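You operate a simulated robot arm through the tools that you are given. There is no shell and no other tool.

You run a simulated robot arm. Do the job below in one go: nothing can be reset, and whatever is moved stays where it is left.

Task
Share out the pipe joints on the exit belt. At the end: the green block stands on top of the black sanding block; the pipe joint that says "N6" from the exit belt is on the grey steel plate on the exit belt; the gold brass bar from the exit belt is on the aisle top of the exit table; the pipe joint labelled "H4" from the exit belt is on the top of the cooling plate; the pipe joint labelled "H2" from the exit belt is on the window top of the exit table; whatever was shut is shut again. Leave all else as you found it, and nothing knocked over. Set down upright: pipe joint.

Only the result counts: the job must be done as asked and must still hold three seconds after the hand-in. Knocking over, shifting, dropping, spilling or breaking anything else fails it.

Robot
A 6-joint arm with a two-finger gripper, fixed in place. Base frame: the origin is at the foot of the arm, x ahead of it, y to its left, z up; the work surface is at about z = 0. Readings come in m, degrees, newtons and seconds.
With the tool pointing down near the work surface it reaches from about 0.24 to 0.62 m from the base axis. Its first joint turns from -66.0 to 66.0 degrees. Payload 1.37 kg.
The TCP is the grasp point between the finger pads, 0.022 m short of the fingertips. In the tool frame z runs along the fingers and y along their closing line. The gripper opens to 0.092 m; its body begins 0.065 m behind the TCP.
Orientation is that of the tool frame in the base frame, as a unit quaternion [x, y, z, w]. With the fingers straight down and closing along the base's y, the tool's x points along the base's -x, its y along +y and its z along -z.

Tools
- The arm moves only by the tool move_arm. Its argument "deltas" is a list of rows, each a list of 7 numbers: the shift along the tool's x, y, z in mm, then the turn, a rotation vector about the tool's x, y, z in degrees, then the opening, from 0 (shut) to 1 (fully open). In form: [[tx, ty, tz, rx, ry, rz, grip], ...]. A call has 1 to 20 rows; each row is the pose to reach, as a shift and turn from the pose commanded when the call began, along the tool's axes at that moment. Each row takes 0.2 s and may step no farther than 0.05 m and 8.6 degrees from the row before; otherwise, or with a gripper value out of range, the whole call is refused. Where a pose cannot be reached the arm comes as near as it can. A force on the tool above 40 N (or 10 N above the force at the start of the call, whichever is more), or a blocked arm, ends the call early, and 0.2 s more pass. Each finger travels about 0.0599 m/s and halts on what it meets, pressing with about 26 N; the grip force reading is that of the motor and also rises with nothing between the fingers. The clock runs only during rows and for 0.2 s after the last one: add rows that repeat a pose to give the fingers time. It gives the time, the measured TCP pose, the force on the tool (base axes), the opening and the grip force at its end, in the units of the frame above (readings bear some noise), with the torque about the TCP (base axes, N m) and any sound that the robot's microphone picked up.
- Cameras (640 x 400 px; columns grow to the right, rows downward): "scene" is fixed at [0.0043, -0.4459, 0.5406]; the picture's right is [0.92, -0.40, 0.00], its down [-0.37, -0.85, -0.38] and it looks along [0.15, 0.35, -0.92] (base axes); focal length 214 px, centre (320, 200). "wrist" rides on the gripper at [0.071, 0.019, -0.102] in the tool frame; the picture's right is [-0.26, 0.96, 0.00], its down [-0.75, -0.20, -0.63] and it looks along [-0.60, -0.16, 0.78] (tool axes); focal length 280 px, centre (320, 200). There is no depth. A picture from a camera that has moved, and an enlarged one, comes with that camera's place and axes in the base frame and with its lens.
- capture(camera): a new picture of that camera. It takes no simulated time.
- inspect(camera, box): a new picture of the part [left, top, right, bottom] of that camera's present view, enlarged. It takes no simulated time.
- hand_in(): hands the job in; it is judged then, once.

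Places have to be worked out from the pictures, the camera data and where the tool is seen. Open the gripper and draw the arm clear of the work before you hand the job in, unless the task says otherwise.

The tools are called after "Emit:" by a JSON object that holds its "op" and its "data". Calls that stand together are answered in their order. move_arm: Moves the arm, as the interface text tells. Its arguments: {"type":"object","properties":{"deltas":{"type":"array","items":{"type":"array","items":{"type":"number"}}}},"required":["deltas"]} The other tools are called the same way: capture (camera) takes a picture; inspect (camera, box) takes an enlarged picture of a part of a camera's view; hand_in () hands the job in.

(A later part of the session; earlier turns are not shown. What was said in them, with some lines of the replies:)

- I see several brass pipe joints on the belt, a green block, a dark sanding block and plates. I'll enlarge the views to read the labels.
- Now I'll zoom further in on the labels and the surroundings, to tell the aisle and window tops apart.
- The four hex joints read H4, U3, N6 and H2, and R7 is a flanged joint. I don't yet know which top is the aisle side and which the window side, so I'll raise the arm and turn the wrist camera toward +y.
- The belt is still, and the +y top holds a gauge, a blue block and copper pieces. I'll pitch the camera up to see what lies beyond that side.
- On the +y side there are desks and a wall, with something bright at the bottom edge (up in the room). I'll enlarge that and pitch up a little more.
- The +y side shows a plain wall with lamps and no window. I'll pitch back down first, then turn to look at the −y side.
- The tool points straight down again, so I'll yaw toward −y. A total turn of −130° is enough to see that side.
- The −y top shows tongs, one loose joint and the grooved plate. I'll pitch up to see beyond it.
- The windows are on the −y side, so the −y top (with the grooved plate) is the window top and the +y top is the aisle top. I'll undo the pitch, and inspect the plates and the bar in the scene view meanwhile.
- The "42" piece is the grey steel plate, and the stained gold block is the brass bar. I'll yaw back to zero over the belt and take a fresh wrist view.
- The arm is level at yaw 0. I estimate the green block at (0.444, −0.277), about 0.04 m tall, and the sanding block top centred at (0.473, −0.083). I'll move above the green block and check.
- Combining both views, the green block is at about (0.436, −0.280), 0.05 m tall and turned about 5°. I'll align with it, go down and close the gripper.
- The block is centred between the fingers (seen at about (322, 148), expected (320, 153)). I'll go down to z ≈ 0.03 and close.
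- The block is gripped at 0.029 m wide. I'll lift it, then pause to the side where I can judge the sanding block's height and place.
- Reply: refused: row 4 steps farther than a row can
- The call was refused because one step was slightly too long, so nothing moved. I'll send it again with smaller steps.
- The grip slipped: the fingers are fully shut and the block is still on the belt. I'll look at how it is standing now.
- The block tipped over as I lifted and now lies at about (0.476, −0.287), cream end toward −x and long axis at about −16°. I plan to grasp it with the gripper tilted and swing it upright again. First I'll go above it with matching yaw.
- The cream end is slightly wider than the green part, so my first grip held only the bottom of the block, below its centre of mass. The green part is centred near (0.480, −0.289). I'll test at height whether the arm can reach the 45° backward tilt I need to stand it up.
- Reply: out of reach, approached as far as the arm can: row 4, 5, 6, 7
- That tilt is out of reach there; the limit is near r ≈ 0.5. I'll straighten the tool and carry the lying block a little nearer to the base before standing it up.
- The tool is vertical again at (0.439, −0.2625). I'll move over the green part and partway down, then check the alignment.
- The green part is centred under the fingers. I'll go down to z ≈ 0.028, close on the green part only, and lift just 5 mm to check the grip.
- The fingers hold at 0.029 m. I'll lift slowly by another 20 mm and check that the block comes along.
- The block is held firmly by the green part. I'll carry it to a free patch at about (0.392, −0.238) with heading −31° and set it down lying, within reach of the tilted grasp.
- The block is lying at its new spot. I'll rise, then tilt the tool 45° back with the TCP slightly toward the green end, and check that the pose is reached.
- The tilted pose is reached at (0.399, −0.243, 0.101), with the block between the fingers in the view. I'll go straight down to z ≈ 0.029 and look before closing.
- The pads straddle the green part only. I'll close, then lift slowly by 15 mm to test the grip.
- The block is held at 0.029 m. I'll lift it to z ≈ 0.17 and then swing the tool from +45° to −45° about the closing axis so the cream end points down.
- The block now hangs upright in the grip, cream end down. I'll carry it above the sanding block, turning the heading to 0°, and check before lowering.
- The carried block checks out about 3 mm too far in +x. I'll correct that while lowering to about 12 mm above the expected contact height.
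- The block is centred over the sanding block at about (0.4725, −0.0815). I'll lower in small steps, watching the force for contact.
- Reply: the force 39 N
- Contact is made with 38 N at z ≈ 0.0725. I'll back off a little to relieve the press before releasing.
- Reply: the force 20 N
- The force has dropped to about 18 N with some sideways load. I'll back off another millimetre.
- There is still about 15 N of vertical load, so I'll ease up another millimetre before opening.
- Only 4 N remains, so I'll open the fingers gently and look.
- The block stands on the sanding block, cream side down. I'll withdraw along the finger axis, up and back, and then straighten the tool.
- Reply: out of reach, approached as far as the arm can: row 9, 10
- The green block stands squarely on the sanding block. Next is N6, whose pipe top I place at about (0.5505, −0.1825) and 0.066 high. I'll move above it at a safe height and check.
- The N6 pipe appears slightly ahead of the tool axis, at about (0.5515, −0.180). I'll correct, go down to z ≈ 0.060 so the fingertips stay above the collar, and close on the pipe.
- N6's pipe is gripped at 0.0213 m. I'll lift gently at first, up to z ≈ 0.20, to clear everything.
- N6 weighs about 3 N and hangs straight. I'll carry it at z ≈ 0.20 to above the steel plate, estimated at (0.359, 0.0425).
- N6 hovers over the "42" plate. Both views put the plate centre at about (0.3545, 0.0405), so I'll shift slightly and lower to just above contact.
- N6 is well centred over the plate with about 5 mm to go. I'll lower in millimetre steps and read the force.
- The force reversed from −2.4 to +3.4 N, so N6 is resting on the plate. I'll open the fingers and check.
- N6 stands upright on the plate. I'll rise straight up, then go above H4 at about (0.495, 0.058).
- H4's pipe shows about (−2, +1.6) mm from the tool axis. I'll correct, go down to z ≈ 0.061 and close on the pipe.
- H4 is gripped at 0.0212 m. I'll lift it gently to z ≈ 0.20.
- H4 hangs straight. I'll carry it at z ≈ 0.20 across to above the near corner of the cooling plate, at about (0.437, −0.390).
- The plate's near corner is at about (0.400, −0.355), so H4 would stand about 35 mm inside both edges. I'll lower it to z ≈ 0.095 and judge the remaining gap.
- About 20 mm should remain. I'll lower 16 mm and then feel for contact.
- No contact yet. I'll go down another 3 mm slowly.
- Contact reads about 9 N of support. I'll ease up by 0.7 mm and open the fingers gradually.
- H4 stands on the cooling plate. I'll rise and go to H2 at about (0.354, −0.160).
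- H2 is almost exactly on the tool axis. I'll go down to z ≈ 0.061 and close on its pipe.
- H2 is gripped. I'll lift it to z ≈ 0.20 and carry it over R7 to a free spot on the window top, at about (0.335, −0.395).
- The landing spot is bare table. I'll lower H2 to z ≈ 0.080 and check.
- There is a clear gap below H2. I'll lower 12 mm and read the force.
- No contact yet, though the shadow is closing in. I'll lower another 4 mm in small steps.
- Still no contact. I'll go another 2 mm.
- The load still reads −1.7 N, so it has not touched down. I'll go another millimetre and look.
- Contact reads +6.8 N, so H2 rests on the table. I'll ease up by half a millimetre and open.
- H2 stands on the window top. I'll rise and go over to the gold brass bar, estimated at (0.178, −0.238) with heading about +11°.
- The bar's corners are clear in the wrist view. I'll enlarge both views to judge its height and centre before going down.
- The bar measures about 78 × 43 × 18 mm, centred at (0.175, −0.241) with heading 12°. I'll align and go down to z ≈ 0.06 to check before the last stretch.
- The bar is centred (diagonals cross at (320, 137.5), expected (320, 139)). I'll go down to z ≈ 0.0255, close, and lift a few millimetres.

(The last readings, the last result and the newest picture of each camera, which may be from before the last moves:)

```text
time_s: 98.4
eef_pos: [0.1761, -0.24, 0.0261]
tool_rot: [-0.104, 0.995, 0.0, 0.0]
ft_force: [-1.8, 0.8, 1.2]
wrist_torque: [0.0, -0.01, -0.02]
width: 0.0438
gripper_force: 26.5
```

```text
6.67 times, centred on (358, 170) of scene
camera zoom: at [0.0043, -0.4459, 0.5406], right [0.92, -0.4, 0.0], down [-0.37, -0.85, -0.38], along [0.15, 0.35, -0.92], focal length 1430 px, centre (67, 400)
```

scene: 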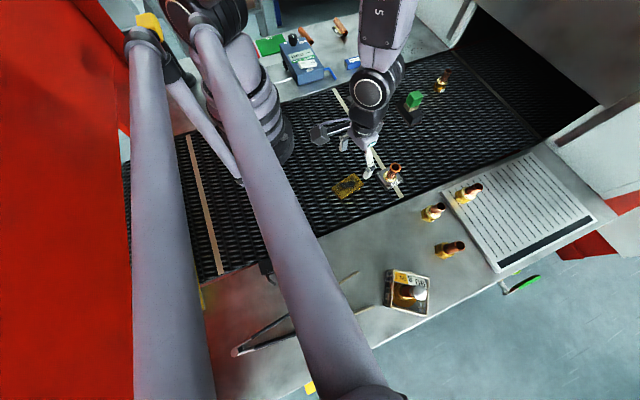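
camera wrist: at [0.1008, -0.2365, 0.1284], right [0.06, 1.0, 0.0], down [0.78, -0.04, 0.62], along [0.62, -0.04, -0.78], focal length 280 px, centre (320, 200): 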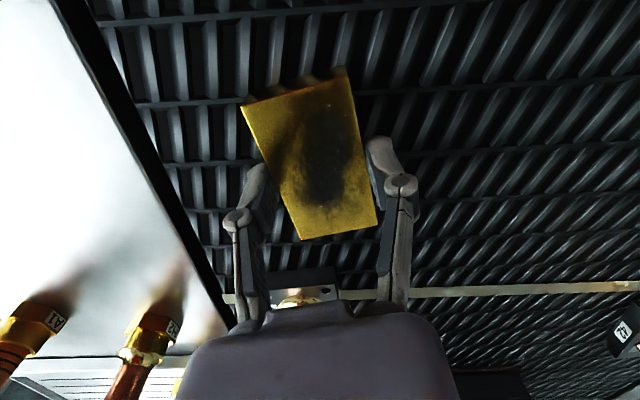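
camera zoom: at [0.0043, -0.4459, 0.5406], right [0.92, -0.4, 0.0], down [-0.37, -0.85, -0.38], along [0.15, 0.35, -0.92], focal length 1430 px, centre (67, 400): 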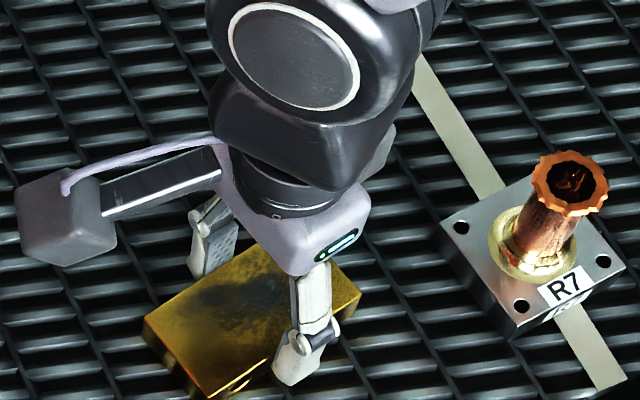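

The bar is gripped at 0.0438 m, centred. I'll lift it slowly by 20 mm and check the load and that it stays level.

Emit:
{"op": "move_arm", "data": {"deltas": [[0, 0, -1.5, 0, 0, 0, 0], [0, 0, -4, 0, 0, 0, 0], [0, 0, -8, 0, 0, 0, 0], [0, 0, -14, 0, 0, 0, 0], [0, 0, -20, 0, 0, 0, 0], [0, 0, -20, 0, 0, 0, 0]]}}

Emit:
{"op": "capture", "data": {"camera": "wrist"}}

Emit:
{"op": "inspect", "data": {"camera": "scene", "box": [310, 140, 406, 200]}}

```text
time_s: 99.8
eef_pos: [0.1754, -0.2389, 0.0455]
tool_rot: [-0.104, 0.995, 0.0, 0.001]
ft_force: [0.0, -0.1, -5.7]
wrist_torque: [0.01, -0.04, -0.01]
width: 0.0437
gripper_force: 26.5
```

```text
taken
camera wrist: at [0.1015, -0.2364, 0.1485], right [0.06, 1.0, 0.0], down [0.78, -0.04, 0.63], along [0.62, -0.04, -0.78], focal length 280 px, centre (320, 200)
```

wrist: 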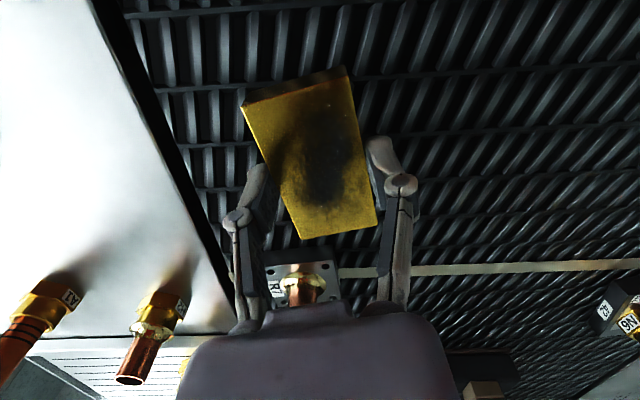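

```text
6.67 times, centred on (358, 170) of scene
camera zoom: at [0.0043, -0.4459, 0.5406], right [0.92, -0.4, 0.0], down [-0.37, -0.85, -0.38], along [0.15, 0.35, -0.92], focal length 1430 px, centre (67, 400)
```

zoom: 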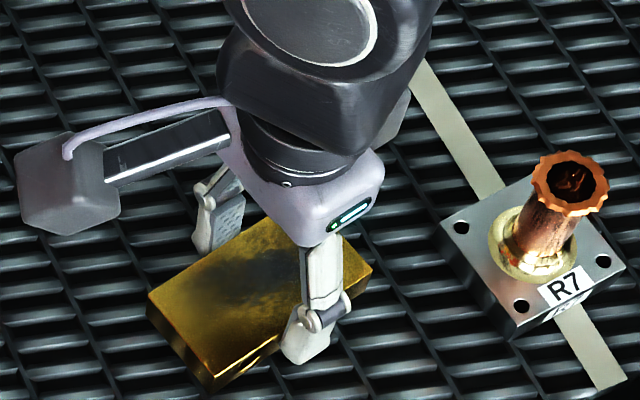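

The load is about 5.5 N and the bar is level. I'll lift it to z ≈ 0.20.

Emit:
{"op": "move_arm", "data": {"deltas": [[0, 0, -4, 0, 0, 0, 0], [0, 0, -14, 0, 0, 0, 0], [0, 0, -30, 0, 0, 0, 0], [0, 0, -52, 0, 0, 0, 0], [0, 0, -78, 0, 0, 0, 0], [0, 0, -105, 0, 0, 0, 0], [0, 0, -130, 0, 0, 0, 0], [0, 0, -148, 0, 0, 0, 0], [0, 0, -155, 0, 0, 0, 0], [0, 0, -155, 0, 0, 0, 0]]}}

Emit:
{"op": "capture", "data": {"camera": "wrist"}}

```text
time_s: 102.0
eef_pos: [0.176, -0.2392, 0.2008]
tool_rot: [-0.105, 0.994, 0.0, 0.0]
ft_force: [-0.6, 0.6, -5.1]
wrist_torque: [0.01, 0.0, -0.01]
width: 0.0439
gripper_force: 26.3
```

```text
taken
camera wrist: at [0.1007, -0.2361, 0.3035], right [0.06, 1.0, 0.0], down [0.78, -0.04, 0.62], along [0.62, -0.04, -0.78], focal length 280 px, centre (320, 200)
```

wrist: 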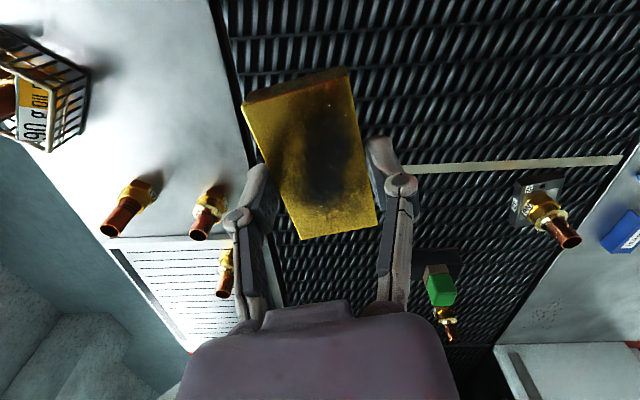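

The bar hangs level at z ≈ 0.20. I'll carry it smoothly across to above the aisle top at about (0.52, 0.205), turning back to yaw 0.

Emit:
{"op": "move_arm", "data": {"deltas": [[-6.4, 5.4, 0, 0, 0, 0.2, 0], [-25.8, 21.8, 0, 0, 0, 0.7, 0], [-53.7, 45.3, 0, 0, 0, 1.5, 0], [-86, 72.5, 0, 0, 0, 2.4, 0], [-118.2, 99.7, 0, 0, 0, 3.3, 0], [-150.4, 126.9, 0, 0, 0, 4.2, 0], [-182.7, 154.1, 0, 0, 0, 5.1, 0], [-214.9, 181.3, 0, 0, 0, 6, 0], [-247.1, 208.4, 0, 0, 0, 6.9, 0], [-279.4, 235.6, 0, 0, 0, 7.8, 0], [-311.6, 262.8, 0, 0, 0, 8.7, 0], [-343.8, 290, 0, 0, 0, 9.6, 0], [-373.9, 315.4, 0, 0, 0, 10.4, 0], [-399.7, 337.1, 0, 0, 0, 11.2, 0], [-419.1, 353.4, 0, 0, 0, 11.7, 0], [-429.8, 362.5, 0, 0, 0, 12, 0], [-429.8, 362.5, 0, 0, 0, 12, 0]]}}

Emit:
{"op": "capture", "data": {"camera": "wrist"}}

Emit:
{"op": "capture", "data": {"camera": "scene"}}

```text
time_s: 105.6
eef_pos: [0.5211, 0.2032, 0.2012]
tool_rot: [0.001, 1.0, -0.002, 0.0]
ft_force: [0.4, 0.2, -5.0]
wrist_torque: [-0.04, -0.03, 0.0]
width: 0.044
gripper_force: 25.6
```

```text
taken
camera wrist: at [0.4493, 0.2227, 0.3032], right [0.26, 0.96, 0.0], down [0.75, -0.2, 0.62], along [0.6, -0.17, -0.78], focal length 280 px, centre (320, 200)
```

wrist: 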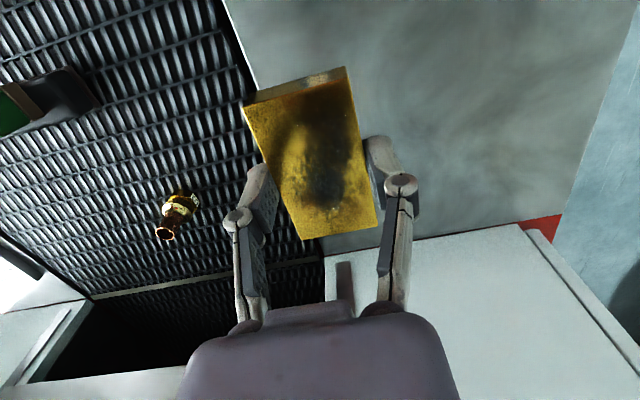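

```text
taken
```

scene: 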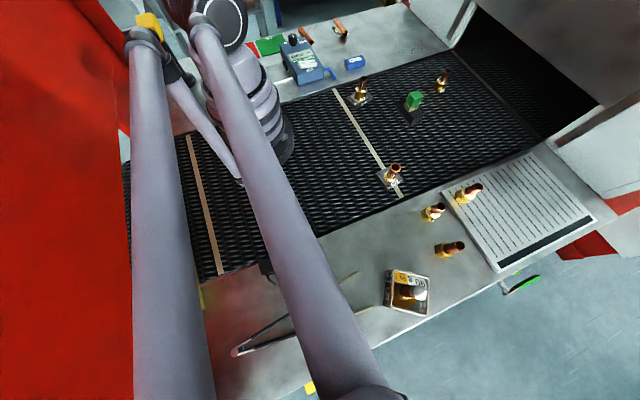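

The bar is above free table, well inside the belt-side edge. I'll lower it to z ≈ 0.06 and look.

Emit:
{"op": "move_arm", "data": {"deltas": [[0, 0, 8, 0, 0, 0, 0], [0, 0, 28, 0, 0, 0, 0], [0, 0, 55, 0, 0, 0, 0], [0, 0, 85, 0, 0, 0, 0], [0, 0, 112, 0, 0, 0, 0], [0, 0, 132, 0, 0, 0, 0], [0, 0, 141, 0, 0, 0, 0], [0, 0, 141, 0, 0, 0, 0]]}}

Emit:
{"op": "capture", "data": {"camera": "wrist"}}

Emit:
{"op": "inspect", "data": {"camera": "scene", "box": [330, 25, 426, 85]}}

```text
time_s: 107.4
eef_pos: [0.5218, 0.2031, 0.0592]
tool_rot: [0.0, 1.0, 0.0, 0.0]
ft_force: [0.8, -0.1, -4.5]
wrist_torque: [-0.02, 0.03, 0.01]
width: 0.0439
gripper_force: 26.2
```

```text
taken
camera wrist: at [0.4497, 0.2223, 0.1616], right [0.26, 0.96, 0.0], down [0.75, -0.2, 0.63], along [0.6, -0.16, -0.78], focal length 280 px, centre (320, 200)
```

wrist: 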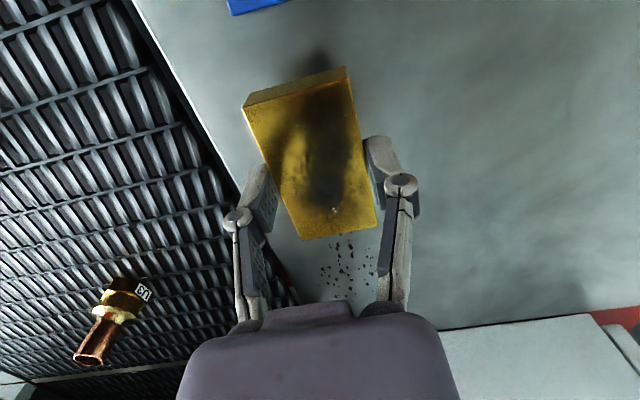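

```text
6.67 times, centred on (378, 55) of scene
camera zoom: at [0.0043, -0.4459, 0.5406], right [0.92, -0.4, 0.0], down [-0.37, -0.85, -0.38], along [0.15, 0.35, -0.92], focal length 1430 px, centre (-67, 1167)
```

zoom: 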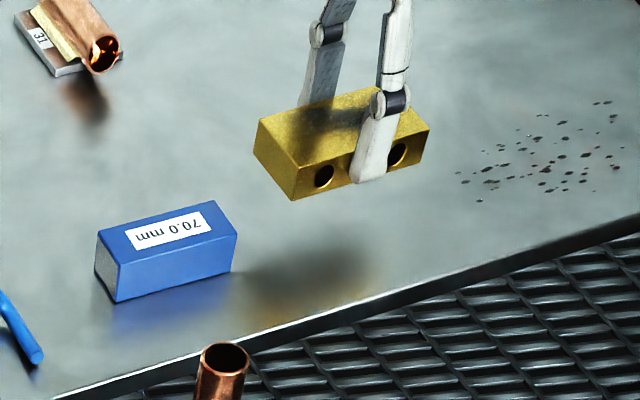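

The bar would land about 20 mm from the blue block, so I'll shift 15 mm further in +x for more room and lower it to just above the table.

Emit:
{"op": "move_arm", "data": {"deltas": [[-5, 0, 0, 0, 0, 0, 0], [-15, 0, 3, 0, 0, 0, 0], [-15, 0, 15, 0, 0, 0, 0], [-15, 0, 25, 0, 0, 0, 0], [-15, 0, 29, 0, 0, 0, 0], [-15, 0, 29, 0, 0, 0, 0]]}}

Emit:
{"op": "capture", "data": {"camera": "wrist"}}

Emit:
{"op": "inspect", "data": {"camera": "scene", "box": [330, 25, 426, 85]}}

```text
time_s: 108.8
eef_pos: [0.5361, 0.2037, 0.0301]
tool_rot: [0.0, 1.0, 0.0, 0.0]
ft_force: [0.0, -0.4, -4.6]
wrist_torque: [-0.01, 0.02, 0.02]
width: 0.0437
gripper_force: 26.0
```

```text
taken
camera wrist: at [0.4645, 0.2224, 0.1328], right [0.26, 0.96, 0.0], down [0.75, -0.2, 0.63], along [0.6, -0.16, -0.78], focal length 280 px, centre (320, 200)
```

wrist: 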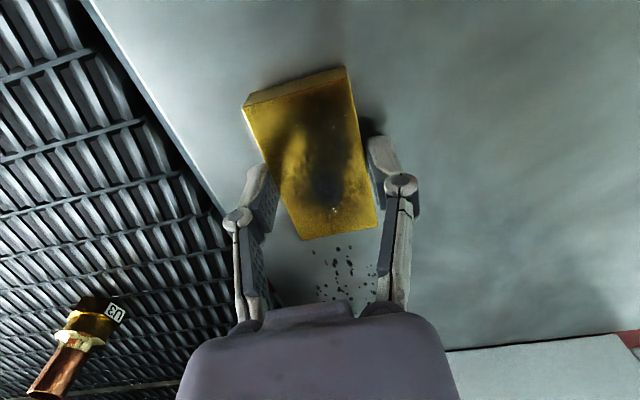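

```text
6.67 times, centred on (378, 55) of scene
camera zoom: at [0.0043, -0.4459, 0.5406], right [0.92, -0.4, 0.0], down [-0.37, -0.85, -0.38], along [0.15, 0.35, -0.92], focal length 1430 px, centre (-67, 1167)
```

zoom: 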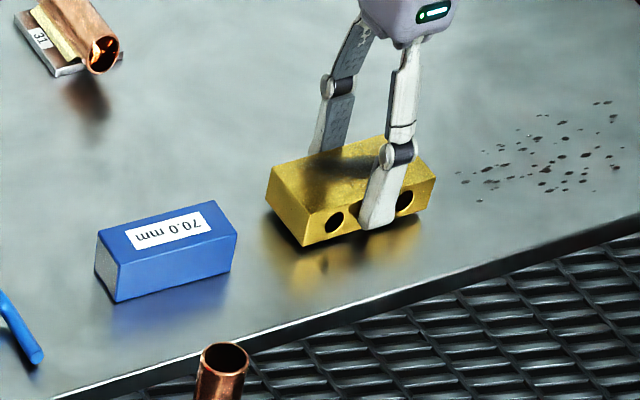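

Now the bar is about 5 mm above the table. I'll feel for contact in small steps.

Emit:
{"op": "move_arm", "data": {"deltas": [[0, 0, 1.5, 0, 0, 0, 0], [0, 0, 3, 0, 0, 0, 0], [0, 0, 3.8, 0, 0, 0, 0]]}}

```text
time_s: 109.6
eef_pos: [0.5355, 0.2028, 0.0264]
tool_rot: [0.0, 1.0, 0.001, 0.0]
ft_force: [0.1, 0.4, -4.5]
wrist_torque: [-0.03, -0.01, 0.0]
width: 0.0439
gripper_force: 25.8
```

No contact yet at z ≈ 0.0264, so I'll go one millimetre further.

Emit:
{"op": "move_arm", "data": {"deltas": [[0, 0, 0.5, 0, 0, 0, 0], [0, 0, 1, 0, 0, 0, 0]]}}

```text
time_s: 110.2
eef_pos: [0.5357, 0.2045, 0.0258]
tool_rot: [0.0, 1.0, 0.0, 0.0]
ft_force: [-5.7, -2.9, 11.5]
wrist_torque: [-0.14, 0.6, 0.07]
width: 0.0439
gripper_force: 25.4
```

Contact is made. I'll ease off 0.6 mm and open the fingers gradually.

Emit:
{"op": "move_arm", "data": {"deltas": [[0, 0, -0.6, 0, 0, 0, 0], [0, 0, -0.6, 0, 0, 0, 0], [0, 0, -0.6, 0, 0, 0, 0.5], [0, 0, -0.6, 0, 0, 0, 0.58], [0, 0, -0.6, 0, 0, 0, 0.7], [0, 0, -0.6, 0, 0, 0, 0.75], [0, 0, -0.6, 0, 0, 0, 0.75]]}}

Emit:
{"op": "inspect", "data": {"camera": "scene", "box": [330, 25, 426, 85]}}

Emit:
{"op": "capture", "data": {"camera": "wrist"}}

```text
time_s: 111.8
eef_pos: [0.5357, 0.2044, 0.0275]
tool_rot: [0.0, 1.0, 0.0, 0.0]
ft_force: [0.1, 0.2, -0.7]
wrist_torque: [0.01, -0.04, 0.01]
width: 0.0693
gripper_force: 0.1
```

```text
6.67 times, centred on (378, 55) of scene
camera zoom: at [0.0043, -0.4459, 0.5406], right [0.92, -0.4, 0.0], down [-0.37, -0.85, -0.38], along [0.15, 0.35, -0.92], focal length 1430 px, centre (-67, 1167)
```

zoom: 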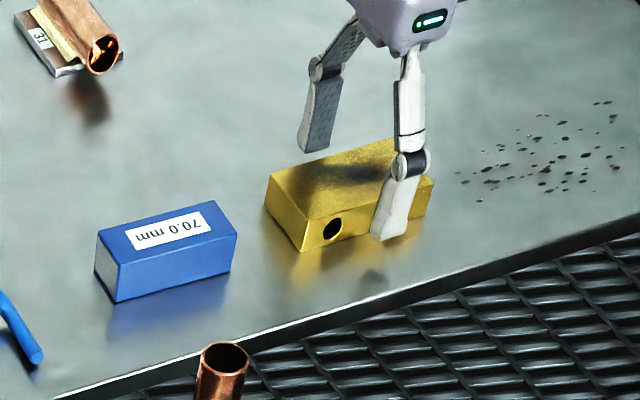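

```text
taken
camera wrist: at [0.464, 0.2225, 0.129], right [0.26, 0.96, 0.0], down [0.75, -0.2, 0.63], along [0.6, -0.16, -0.78], focal length 280 px, centre (320, 200)
```

wrist: 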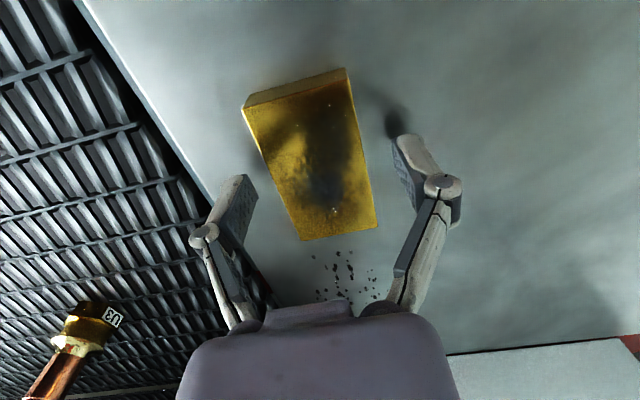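

The bar lies on the aisle top. I'll rise straight up and return toward the starting pose to check everything.

Emit:
{"op": "move_arm", "data": {"deltas": [[0, 0, -12, 0, 0, 0, 0.75], [0, 0, -40, 0, 0, 0, 0.8], [0, 0, -80, 0, 0, 0, 1], [0, 0, -120, 0, 0, 0, 1], [0, 0, -165, 0, 0, 0, 1], [10, -17, -205, 0, 0, 0, 1], [27, -47, -235, 0, 0, 0, 1], [47, -80, -260, 0, 0, 0, 1], [67, -115, -280, 0, 0, 0, 1], [87, -150, -295, 0, 0, 0, 1], [108, -185, -295, 0, 0, 0, 1], [129, -220, -295, 0, 0, 0, 1], [150, -256, -295, 0, 0, 0, 1], [170, -290, -295, 0, 0, 0, 1], [181, -309, -295, 0, 0, 0, 1], [181, -309, -295, 0, 0, 0, 1]]}}

Emit:
{"op": "capture", "data": {"camera": "wrist"}}

Emit:
{"op": "capture", "data": {"camera": "scene"}}

Emit:
{"op": "inspect", "data": {"camera": "scene", "box": [320, 50, 480, 150]}}

Emit:
{"op": "inspect", "data": {"camera": "scene", "box": [360, 150, 520, 250]}}

Emit:
{"op": "inspect", "data": {"camera": "scene", "box": [300, 0, 460, 100]}}

```text
time_s: 115.2
eef_pos: [0.355, -0.1053, 0.3211]
tool_rot: [0.0, 1.0, 0.0, 0.0]
ft_force: [0.6, 0.0, -0.4]
wrist_torque: [0.01, 0.0, -0.02]
width: 0.0918
gripper_force: 0.1
```

```text
taken
camera wrist: at [0.2826, -0.0873, 0.4236], right [0.26, 0.96, 0.0], down [0.75, -0.2, 0.63], along [0.6, -0.16, -0.78], focal length 280 px, centre (320, 200)
```

wrist: 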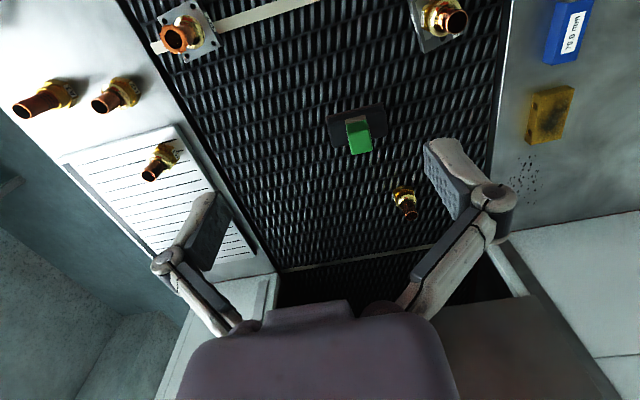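

```text
taken
```

scene: 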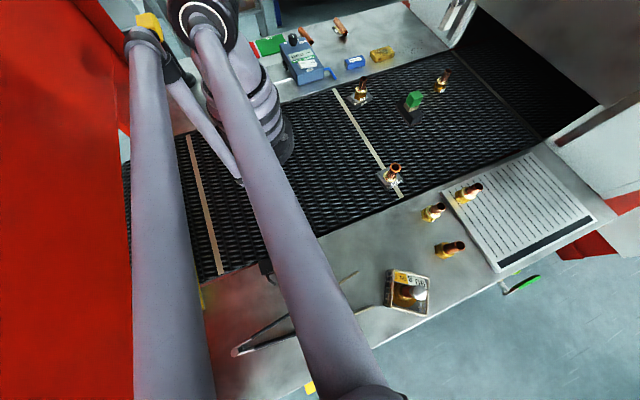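

```text
4.00 times, centred on (400, 100) of scene
camera zoom: at [0.0043, -0.4459, 0.5406], right [0.92, -0.4, 0.0], down [-0.37, -0.85, -0.38], along [0.15, 0.35, -0.92], focal length 858 px, centre (0, 600)
```

zoom: 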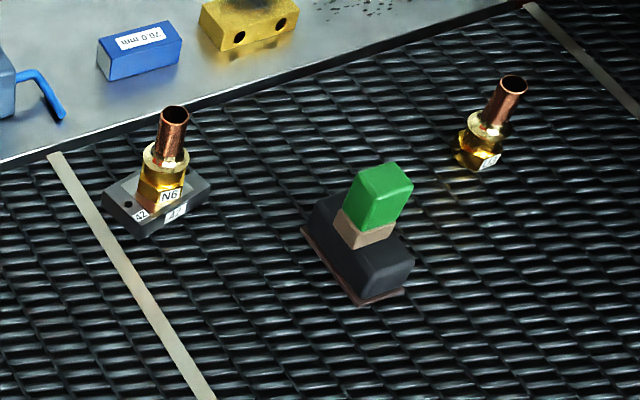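

```text
4.00 times, centred on (440, 200) of scene
camera zoom: at [0.0043, -0.4459, 0.5406], right [0.92, -0.4, 0.0], down [-0.37, -0.85, -0.38], along [0.15, 0.35, -0.92], focal length 858 px, centre (-160, 200)
```

zoom: 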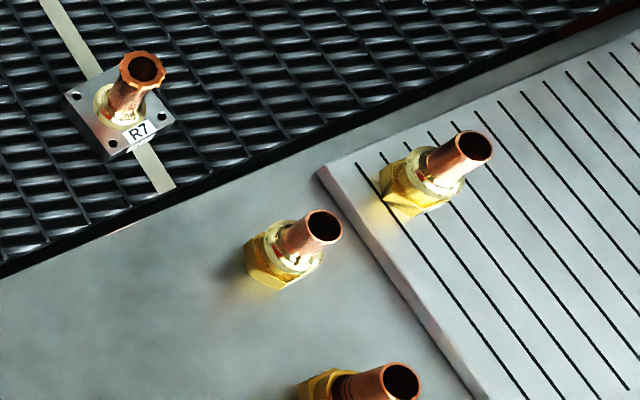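

```text
4.00 times, centred on (380, 50) of scene
camera zoom: at [0.0043, -0.4459, 0.5406], right [0.92, -0.4, 0.0], down [-0.37, -0.85, -0.38], along [0.15, 0.35, -0.92], focal length 858 px, centre (80, 800)
```

zoom: 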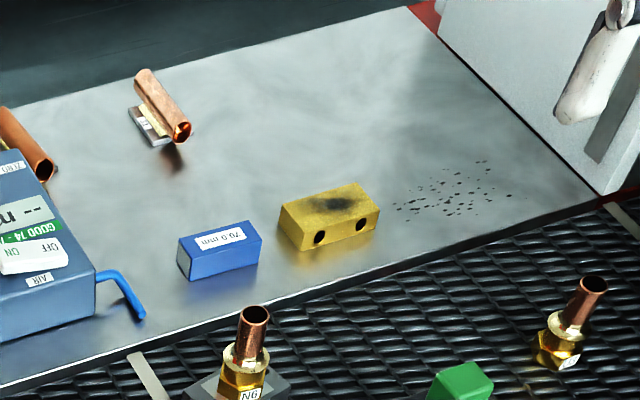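

Everything checks out:
- **Green block:** stands on the sanding block.
- **N6:** upright on the "42" steel plate.
- **H4:** upright on the cooling plate.
- **H2:** upright on the window top.
- **Brass bar:** on the aisle top.

U3 and R7 are where they were; the sanding block moved about 2 mm when I set the green block down. The gripper is open and the arm is clear, so I'm handing in.

Emit:
{"op": "hand_in", "data": {}}

```text
The job is handed in.
```

I've handed the job in with everything in the places you asked for. I checked this in the final pictures; I haven't had a verdict back.

| Item | Where it is now |
|---|---|
| Green block | Standing on the black sanding block, cream side down |
| Joint N6 | Upright on the grey steel plate marked "42" |
| Joint H4 | Upright on the near corner of the cooling plate |
| Joint H2 | Upright on the window top |
| Gold brass bar | On the aisle top, beside the blue 70 mm block |

- **Green block tipped over:** my first grip on it was too low, and it fell over on the belt. I picked it up again, turned it upright and placed it as asked.
- **Sanding block shifted:** it moved about 2 mm when I pressed the green block onto it. I left it there, because nudging it back risked knocking the green block off.
- **Aisle and window sides:** I saw no labels for these. I took the side facing the room's windows (the robot's right, with the cooling plate) as the window top, and the other side as the aisle top.

Nothing was opened, so there was nothing to shut. Joints U3 and R7 look untouched, and the gripper is open with the arm clear of the work.
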